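You operate a simulated robot arm through the tools that you are given. There is no shell and no other tool. Be economical: measure what you need, move in short steps, check, and stop when the job is done.

Carry out the task below with a simulated robot arm. There is one attempt and no reset: what you move stays moved.

TASK
Open the feed box lid.
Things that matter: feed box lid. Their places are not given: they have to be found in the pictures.

It is judged by the outcome, as a careful person would: the job done as asked, and still so three seconds after it is handed in. It fails if anything else is knocked over, pushed out of place, dropped, spilled or broken.

THE ROBOT
A 7-joint arm with a two-finger parallel gripper, fixed in place. Base frame: the origin is at the foot of the arm, x ahead of it, y to its left, z up. Lengths are in m, angles in rad, forces in N, time in s.
Its first joint turns from -1.152 to 1.152 rad. Payload 2.6 kg.
Tool frame: the origin (TCP) lies between the finger pads and is the grasp point; the fingertips stand 0.03 m ahead of it; z points along the fingers, y is the line along which they close. The gripper opens to 0.094 m. The fingers are 0.028 m wide and 0.01 m thick; the gripper's body (0.05 by 0.096 m) begins 0.055 m behind the TCP.
Orientation is that of the tool frame in the base frame, as a unit quaternion [x, y, z, w]. With the fingers straight down and closing along the base's y, the tool's x points along the base's -x, its y along +y and its z along -z.

THE INTERFACE
- The arm moves only by the tool arm_command. Its argument "motion" is a list of rows, each an object of numbers (a shift or turn left out is 0, a gripper value left out holds the last): "rx", "ry", "rz": the turn, a rotation vector about the base's x, y, z in rad; "x", "y", "z": the shift along the base's x, y, z in m; "claw": the gripper command, from -1 (shut) to 1 (fully open), values between in proportion. In form: [{"rx": .., "ry": .., "rz": .., "x": .., "y": .., "z": .., "claw": ..}, ...]. A call has 1 to 8 rows; each row shifts and turns the commanded pose from where the row before left it. A row lasts 0.2 s, in which the tool goes at most 0.05 m and 0.15 rad; a call with a longer step from one row to the next is refused whole, and so is a gripper value outside its range. A pose out of reach is approached as far as the arm can. The call stops where the force on the tool passes 40 N (or 10 N more than at its start, if that is more) or the arm is blocked; 0.2 s more then pass. The fingers move at their own pace (about 0.072 m/s each) and stop on an object; they squeeze with about 43 N. The grip force told is the motor's: it shows also when the fingers shut on nothing. Time passes only in rows, and 0.2 s behind the last, so rows that do not move let the fingers close. It gives the time, the measured TCP pose, the force on the tool (base axes), the opening and the grip force at its end, in the units of the frame above (readings bear some noise), and new pictures: "show" is both (left out), scene, wrist or none.
- Cameras (640 x 400 px; columns grow to the right, rows downward): "scene" is fixed at [0.045, 0.4532, 0.5794]; the picture's right is [-0.60, -0.80, 0.00], its down [-0.41, 0.31, -0.85] and it looks along [0.68, -0.52, -0.52] (base axes); focal length 360 px, centre (320, 200). "wrist" rides on the gripper at [-0.037, 0, -0.058] in the tool frame; the picture's right is [0.00, -1.00, 0.00], its down [0.97, 0.00, -0.24] and it looks along [0.24, 0.00, 0.97] (tool axes); focal length 218 px, centre (320, 200).
- locate(camera, pixels): for up to 12 pixels [column, row] of the newest picture of that camera ("zoom" is the newest enlarged one), the place [x, y, z] in the base frame of the surface seen there, good to about 0.002 m, but the place of the scene camera against the robot may be out by one fixed shift of up to 0.018 m in any direction. No time passes.
- zoom(camera, box): a new picture of the part [left, top, right, bottom] of that camera's present view, enlarged. No time passes.
- close_job(): hands the job in; it is judged then, once.

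Work in short steps. Measure before you move; look again where a grasp or a placing could have gone wrong, and mend it. You have 60 turns and 120 pictures in all, the two below and enlarged ones among them. Open the gripper and draw the arm clear of the work before you hand the job in, unless the task says otherwise; then end with one line.

The tools are called after "Call:" as a command line: name --argument value ..., lists and objects as JSON in quotes. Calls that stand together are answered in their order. arm_command: Moves the arm, as the interface text tells. Its arguments: {"type":"object","properties":{"motion":{"type":"array","items":{"type":"object","properties":{"rx":{"type":"number"},"ry":{"type":"number"},"rz":{"type":"number"},"x":{"type":"number"},"y":{"type":"number"},"z":{"type":"number"},"claw":{"type":"number"}}}},"show":{"type":"string","enum":["both","scene","wrist","none"]}},"required":["motion"]} The other tools are called the same way: locate (camera, pixels) gives the place of the surface under pixels of a picture; zoom (camera, box) takes an enlarged picture of a part of a camera's view; close_job () hands the job in.

At the start:

```text
time_s: 0.0
tcp_pos: [0.4349, -0.0489, 0.3083]
orientation: [0.0, 1.0, -0.001, 0.001]
force: [0.3, -0.5, -0.3]
opening: 0.094
grasp_force: 0.1
```

scene: 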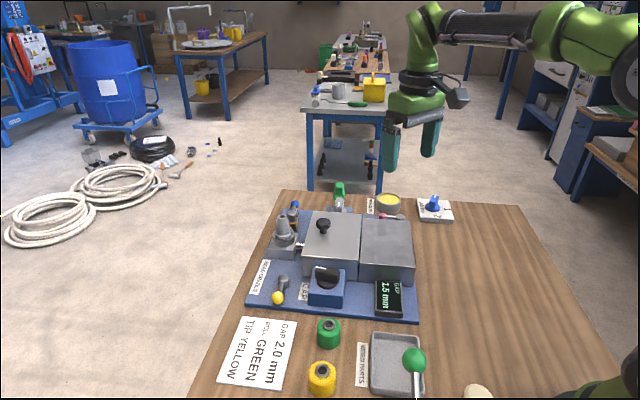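
wrist: 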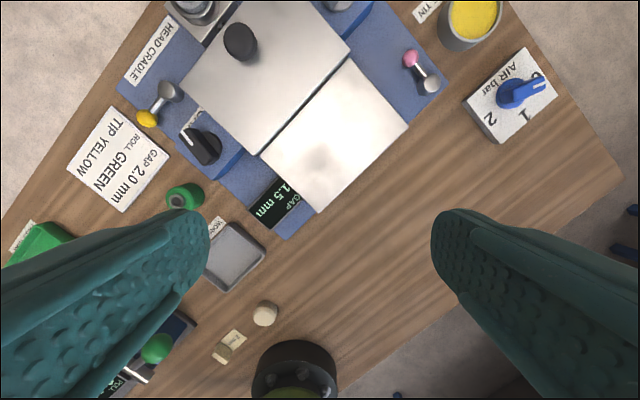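

The box with the black knob at scene (323,225) is probably the feed box lid. I'll zoom in to check.

Call:
zoom --camera "scene" --box '[240, 170, 460, 330]'

Call:
zoom --camera "wrist" --box '[110, 0, 450, 240]'

Call:
locate --camera "wrist" --pixels '[[240, 42], [225, 50], [182, 88], [260, 155], [348, 55], [350, 58], [408, 125], [318, 213], [262, 157], [285, 110], [330, 130], [150, 60]]'

Call:
locate --camera "scene" --pixels '[[323, 222], [305, 212], [302, 262], [361, 212], [358, 268], [363, 220], [411, 220], [414, 270], [360, 263], [330, 245], [385, 245], [300, 247]]'

```text
2.50 times, centred on (350, 250) of scene
```

zoom: 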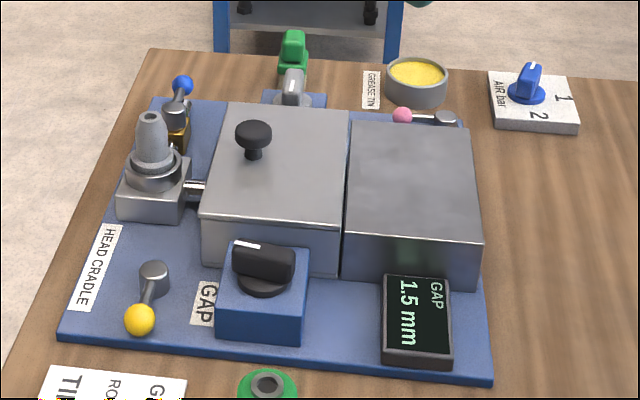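

```text
1.67 times, centred on (280, 120) of wrist
```

zoom: 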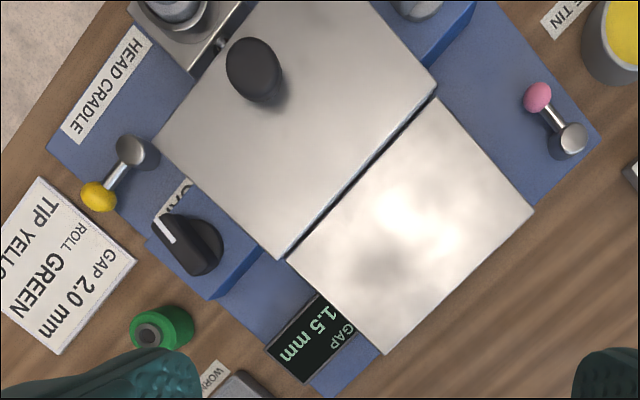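

```text
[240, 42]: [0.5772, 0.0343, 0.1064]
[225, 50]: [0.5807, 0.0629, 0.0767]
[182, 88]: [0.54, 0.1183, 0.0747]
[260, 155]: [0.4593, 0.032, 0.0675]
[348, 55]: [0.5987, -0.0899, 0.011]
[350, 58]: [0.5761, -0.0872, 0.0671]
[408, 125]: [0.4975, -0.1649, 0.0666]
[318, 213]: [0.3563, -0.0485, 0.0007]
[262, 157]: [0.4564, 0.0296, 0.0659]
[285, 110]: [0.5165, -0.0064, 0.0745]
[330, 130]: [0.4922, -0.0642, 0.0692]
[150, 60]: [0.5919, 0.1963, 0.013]
```

```text
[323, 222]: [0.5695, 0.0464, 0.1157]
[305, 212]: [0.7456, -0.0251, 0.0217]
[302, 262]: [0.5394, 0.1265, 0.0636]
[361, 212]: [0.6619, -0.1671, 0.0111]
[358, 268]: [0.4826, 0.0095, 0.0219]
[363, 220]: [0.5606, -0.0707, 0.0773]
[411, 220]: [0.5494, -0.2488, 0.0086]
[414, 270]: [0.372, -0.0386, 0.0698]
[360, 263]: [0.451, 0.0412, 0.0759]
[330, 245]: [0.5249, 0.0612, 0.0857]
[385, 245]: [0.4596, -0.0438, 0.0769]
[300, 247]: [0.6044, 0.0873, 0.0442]
```

Call:
zoom --camera "scene" --box '[295, 200, 375, 250]'

Call:
zoom --camera "scene" --box '[295, 235, 375, 285]'

Call:
zoom --camera "wrist" --box '[170, 0, 360, 120]'

```text
8.00 times, centred on (335, 225) of scene
```

zoom: 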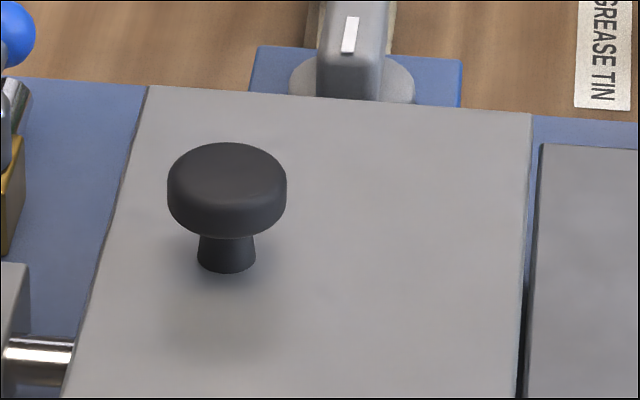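

```text
8.00 times, centred on (335, 260) of scene
```

zoom: 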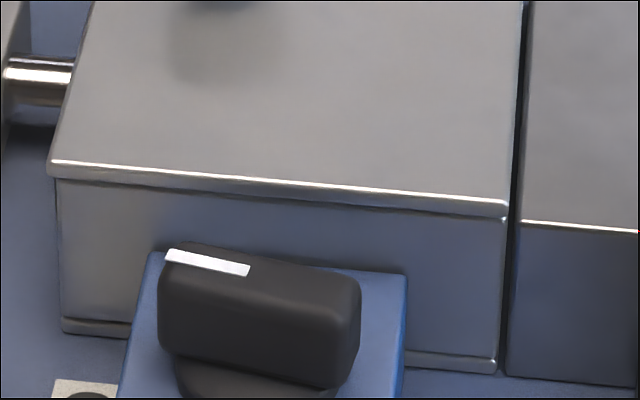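

```text
3.33 times, centred on (265, 60) of wrist
```

zoom: 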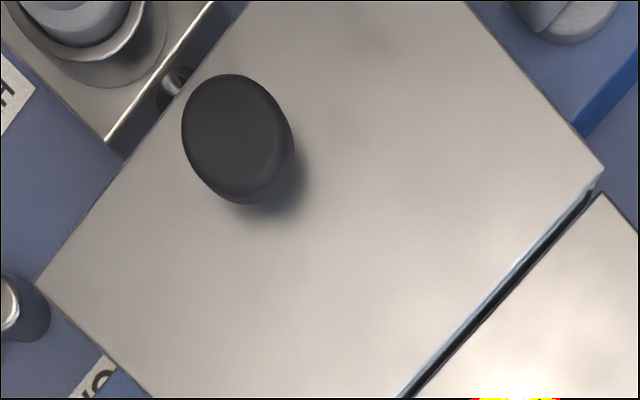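

The lid is a thin plate about 0.118 m across with an off-centre knob near (0.577, 0.034, 0.106). It could be hinged on the side next to the right block, or it could slide. I'll move above the knob and turn the tool 45° so the fingers line up with the lid.

Call:
arm_command --motion '[{"x": 0.0237, "y": 0.0138, "z": -0.016, "rz": 0.131, "claw": 1}, {"x": 0.0237, "y": 0.0138, "z": -0.016, "rz": 0.131}, {"x": 0.0237, "y": 0.0138, "z": -0.016, "rz": 0.131}, {"x": 0.0237, "y": 0.0138, "z": -0.016, "rz": 0.131}, {"x": 0.0237, "y": 0.0138, "z": -0.016, "rz": 0.131}, {"x": 0.0237, "y": 0.0138, "z": -0.016, "rz": 0.131}, {}]'

```text
time_s: 1.6
tcp_pos: [0.5775, 0.0333, 0.2124]
orientation: [-0.384, 0.923, 0.0, 0.0]
force: [0.0, 0.5, 0.7]
opening: 0.0938
grasp_force: 0.1
```

scene: 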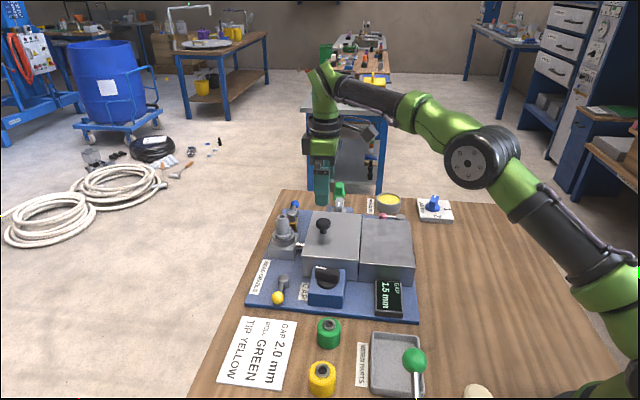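
wrist: 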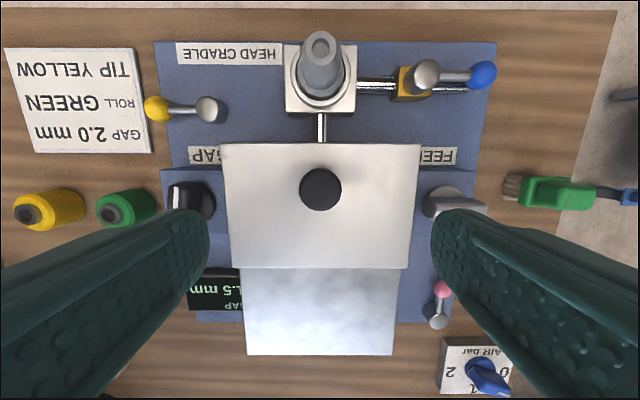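

Call:
locate --camera "wrist" --pixels '[[320, 189], [300, 189], [341, 189], [320, 168], [320, 209], [222, 145], [419, 146], [411, 267], [232, 266], [242, 275], [398, 275], [320, 135]]'

Call:
zoom --camera "wrist" --box '[200, 120, 440, 280]'

```text
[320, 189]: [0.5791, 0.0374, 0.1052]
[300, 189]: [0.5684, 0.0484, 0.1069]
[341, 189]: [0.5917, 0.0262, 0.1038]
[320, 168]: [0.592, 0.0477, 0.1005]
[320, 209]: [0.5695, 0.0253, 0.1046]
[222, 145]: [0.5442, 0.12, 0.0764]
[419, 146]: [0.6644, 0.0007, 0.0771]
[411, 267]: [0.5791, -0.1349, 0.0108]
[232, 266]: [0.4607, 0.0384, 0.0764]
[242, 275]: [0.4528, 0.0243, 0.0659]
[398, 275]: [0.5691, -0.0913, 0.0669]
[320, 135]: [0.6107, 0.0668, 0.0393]
```

```text
2.50 times, centred on (320, 200) of wrist
```

zoom: 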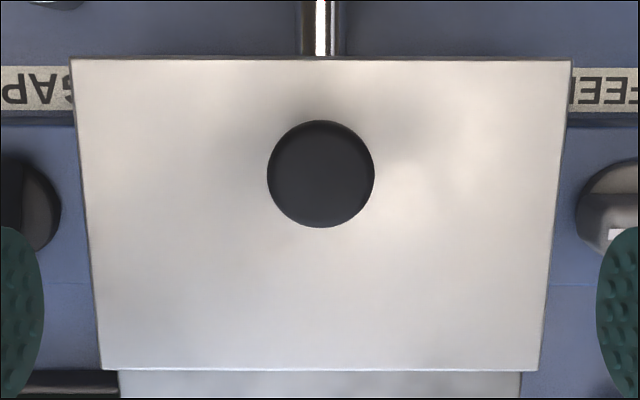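

The knob's centre is at (0.580, 0.037), its top is at about 0.106, and the lid is at 0.0765. I'll go down to TCP z≈0.113 and close on it.

Call:
arm_command --motion '[{"x": 0.0025, "y": 0.004, "z": -0.025}, {"z": -0.03}, {"z": -0.025}, {"z": -0.0195}, {}]'

Call:
arm_command --motion '[{"claw": -1}, {}, {}, {}]'

```text
time_s: 2.8
tcp_pos: [0.5791, 0.0374, 0.1143]
orientation: [-0.382, 0.924, 0.0, 0.0]
force: [-1.7, 0.3, 0.0]
opening: 0.0941
grasp_force: 0.0
```

scene: 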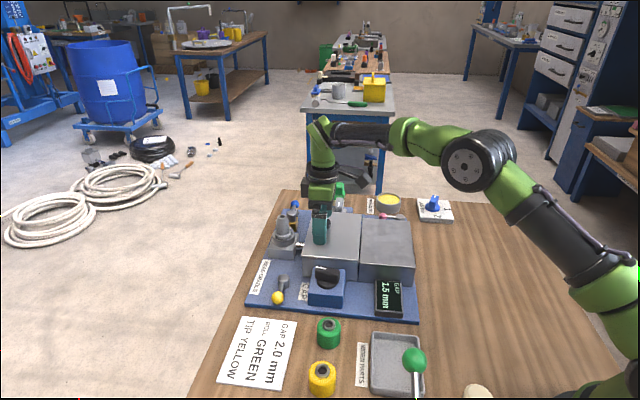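
wrist: 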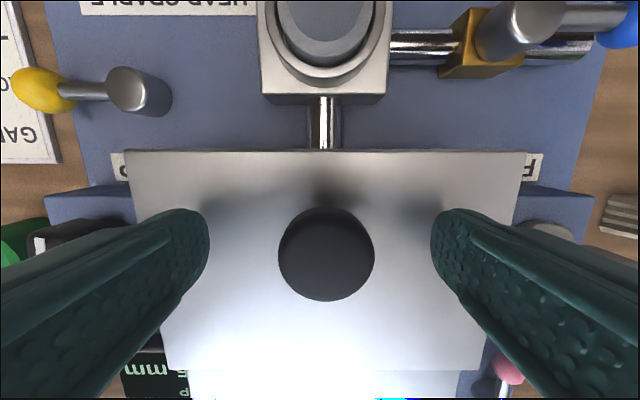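

```text
time_s: 3.8
tcp_pos: [0.5786, 0.035, 0.1148]
orientation: [-0.382, 0.924, -0.003, 0.001]
force: [10.2, -9.5, -3.5]
opening: 0.0331
grasp_force: 45.0
```

scene: 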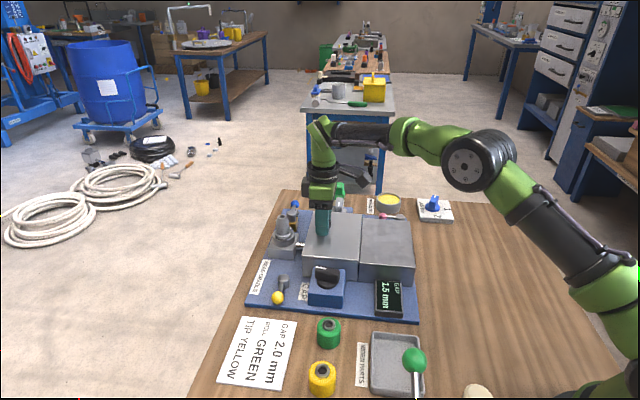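
wrist: 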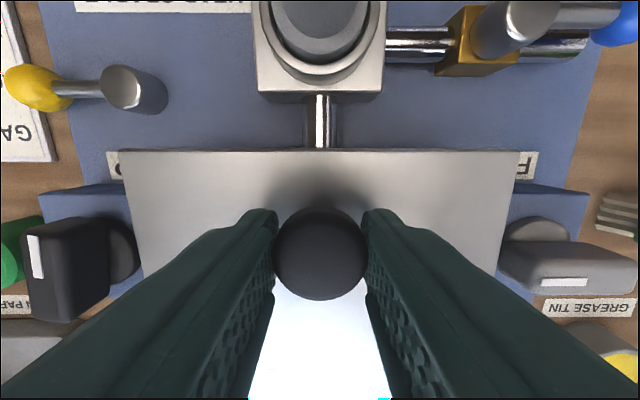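

The knob is held (opening 0.033). I'll lift slightly to learn how the lid moves.

Call:
arm_command --motion '[{"z": 0.004}, {"z": 0.004}]' --show "wrist"

```text
time_s: 4.4
tcp_pos: [0.5782, 0.0344, 0.1136]
orientation: [-0.383, 0.924, -0.002, -0.004]
force: [1.1, -1.1, -1.6]
opening: 0.0332
grasp_force: 45.1
stopped in row 2: the force on the tool passed its limit (the readings are from after the stop); the commanded pose is now the measured one
```

wrist: 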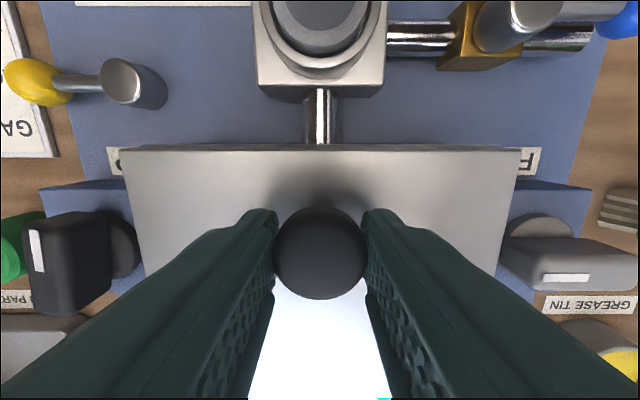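

Lifting is blocked, so the lid probably slides. I'll try a small slide toward the right block, along (-0.70, -0.715).

Call:
arm_command --motion '[{"x": -0.0042, "y": -0.0043}, {"x": -0.0042, "y": -0.0043}, {"x": -0.0042, "y": -0.0043}]'

```text
time_s: 5.2
tcp_pos: [0.5661, 0.0226, 0.1139]
orientation: [-0.384, 0.923, -0.002, -0.005]
force: [0.2, 1.7, 0.7]
opening: 0.0327
grasp_force: 44.3
```

scene: 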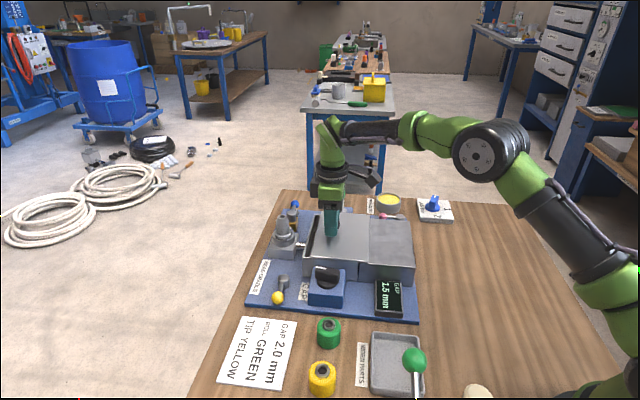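
wrist: 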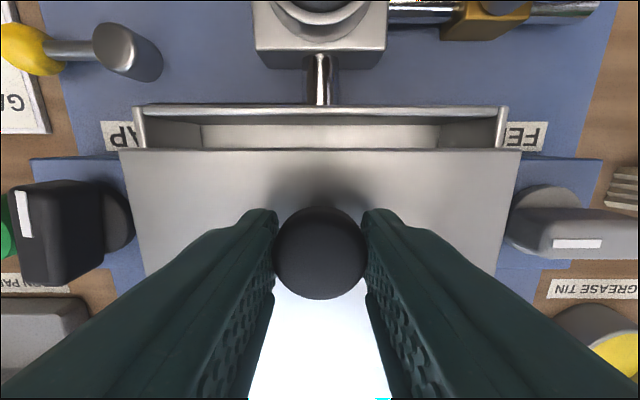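

It slides freely and the box is opening. I'll keep sliding.

Call:
arm_command --motion '[{"x": -0.0075, "y": -0.0077}, {"x": -0.0075, "y": -0.0077}, {"x": -0.0075, "y": -0.0077}, {"x": -0.0075, "y": -0.0077}, {"x": -0.0075, "y": -0.0077}, {"x": -0.0075, "y": -0.0077}]'

```text
time_s: 6.6
tcp_pos: [0.5212, -0.0243, 0.1146]
orientation: [-0.383, 0.924, -0.001, -0.004]
force: [-11.2, 12.5, 7.9]
opening: 0.0334
grasp_force: 45.3
```

scene: 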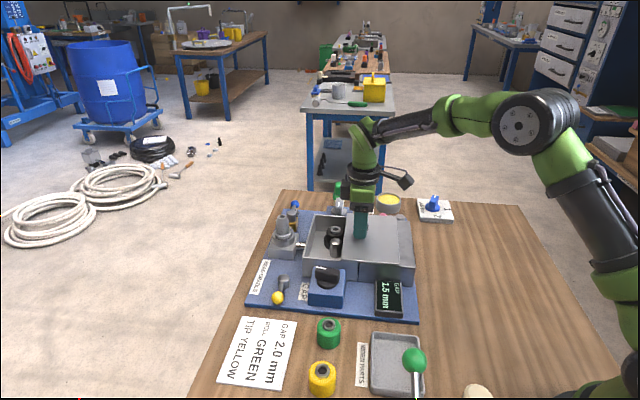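
wrist: 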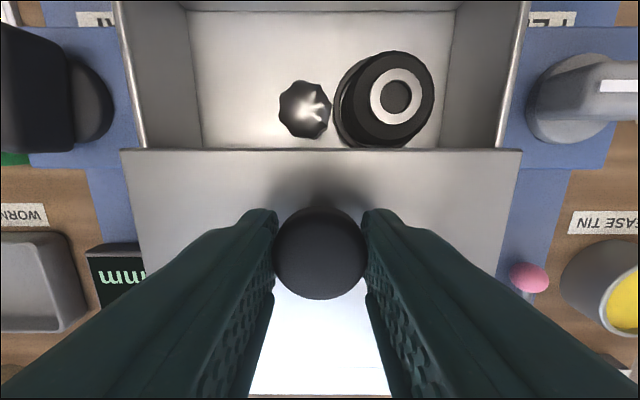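

Call:
arm_command --motion '[{"x": -0.0055, "y": -0.0042}, {"x": -0.005, "y": -0.005}, {"x": -0.005, "y": -0.005}, {"x": -0.005, "y": -0.005}, {"x": -0.005, "y": -0.005}]'

```text
time_s: 7.8
tcp_pos: [0.4968, -0.0476, 0.114]
orientation: [-0.387, 0.922, -0.002, -0.002]
force: [16.4, 17.5, -8.0]
opening: 0.0331
grasp_force: 45.1
```

scene: 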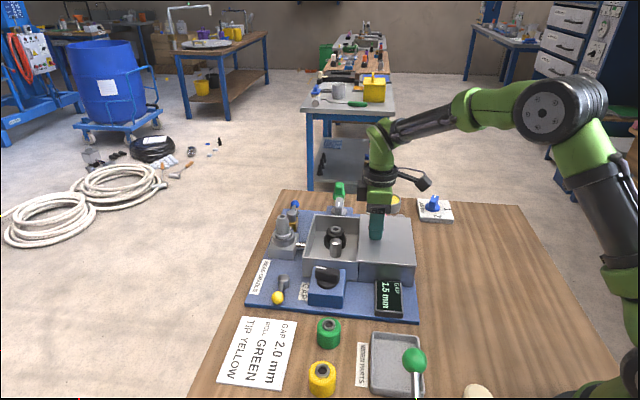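
wrist: 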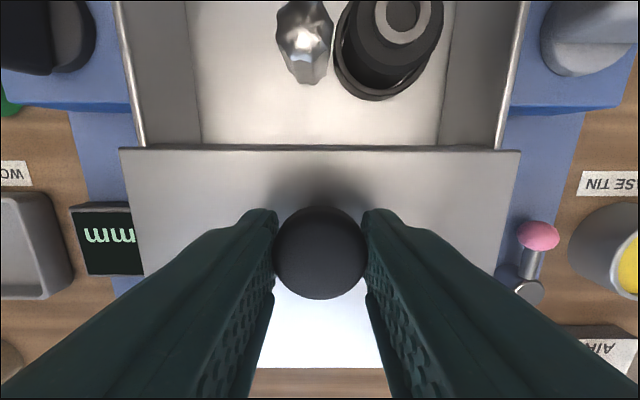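

There is 24 N of resistance after about 0.116 m of travel, so the lid has reached its end stop and the box is fully open. I'll release the knob and lift straight up.

Call:
arm_command --motion '[{"claw": 1}, {}, {}, {}, {"z": 0.02}, {"z": 0.04}, {"z": 0.04}, {"z": 0.03}]'

Call:
arm_command --motion '[{"x": -0.03, "y": -0.03, "z": 0.02}, {"x": -0.03, "y": -0.03, "z": 0.02}, {}, {}]'

Call:
zoom --camera "scene" --box '[240, 170, 460, 330]'

```text
time_s: 9.6
tcp_pos: [0.4946, -0.0487, 0.2473]
orientation: [-0.383, 0.924, -0.002, -0.005]
force: [0.1, -0.1, 0.4]
opening: 0.094
grasp_force: 0.0
```

scene: 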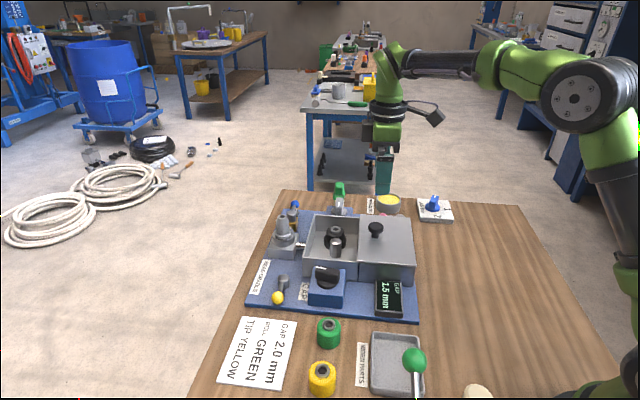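
wrist: 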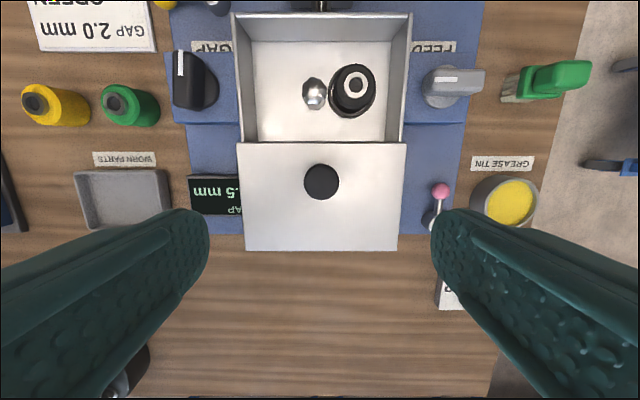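

```text
time_s: 10.6
tcp_pos: [0.4338, -0.1089, 0.285]
orientation: [-0.383, 0.924, -0.002, -0.004]
force: [0.2, 0.1, 0.8]
opening: 0.0941
grasp_force: 0.0
```

scene: 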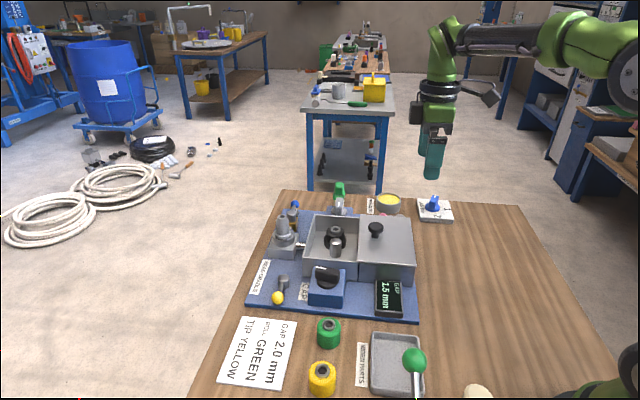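
wrist: 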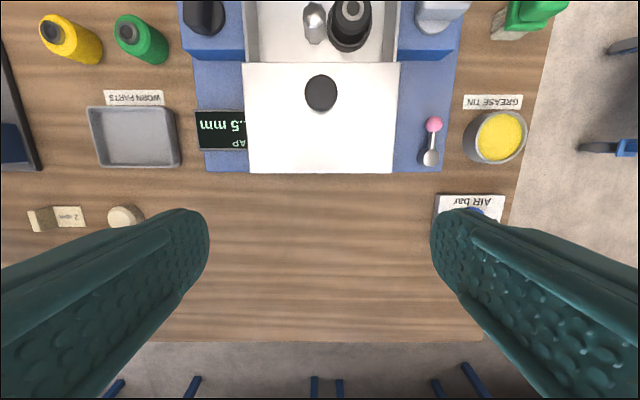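

```text
2.50 times, centred on (350, 250) of scene
```

zoom: 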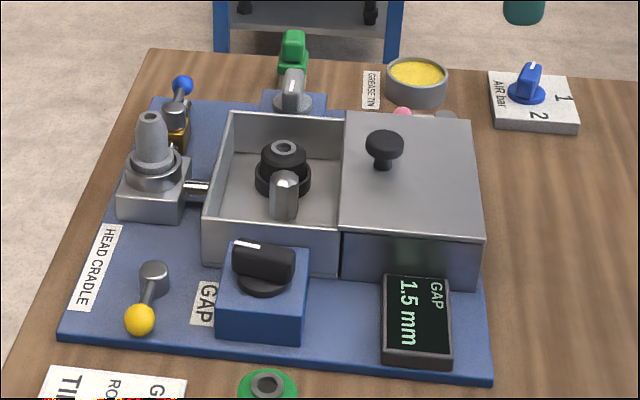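

The lid has stayed fully open, nothing else has moved, and the arm is clear, so I'll hand the job in.

Call:
close_job

```text
The job is handed in.
```

The feed box lid is open: I slid it about 0.116 m to its end stop, it stayed there after release, and nothing else was disturbed.
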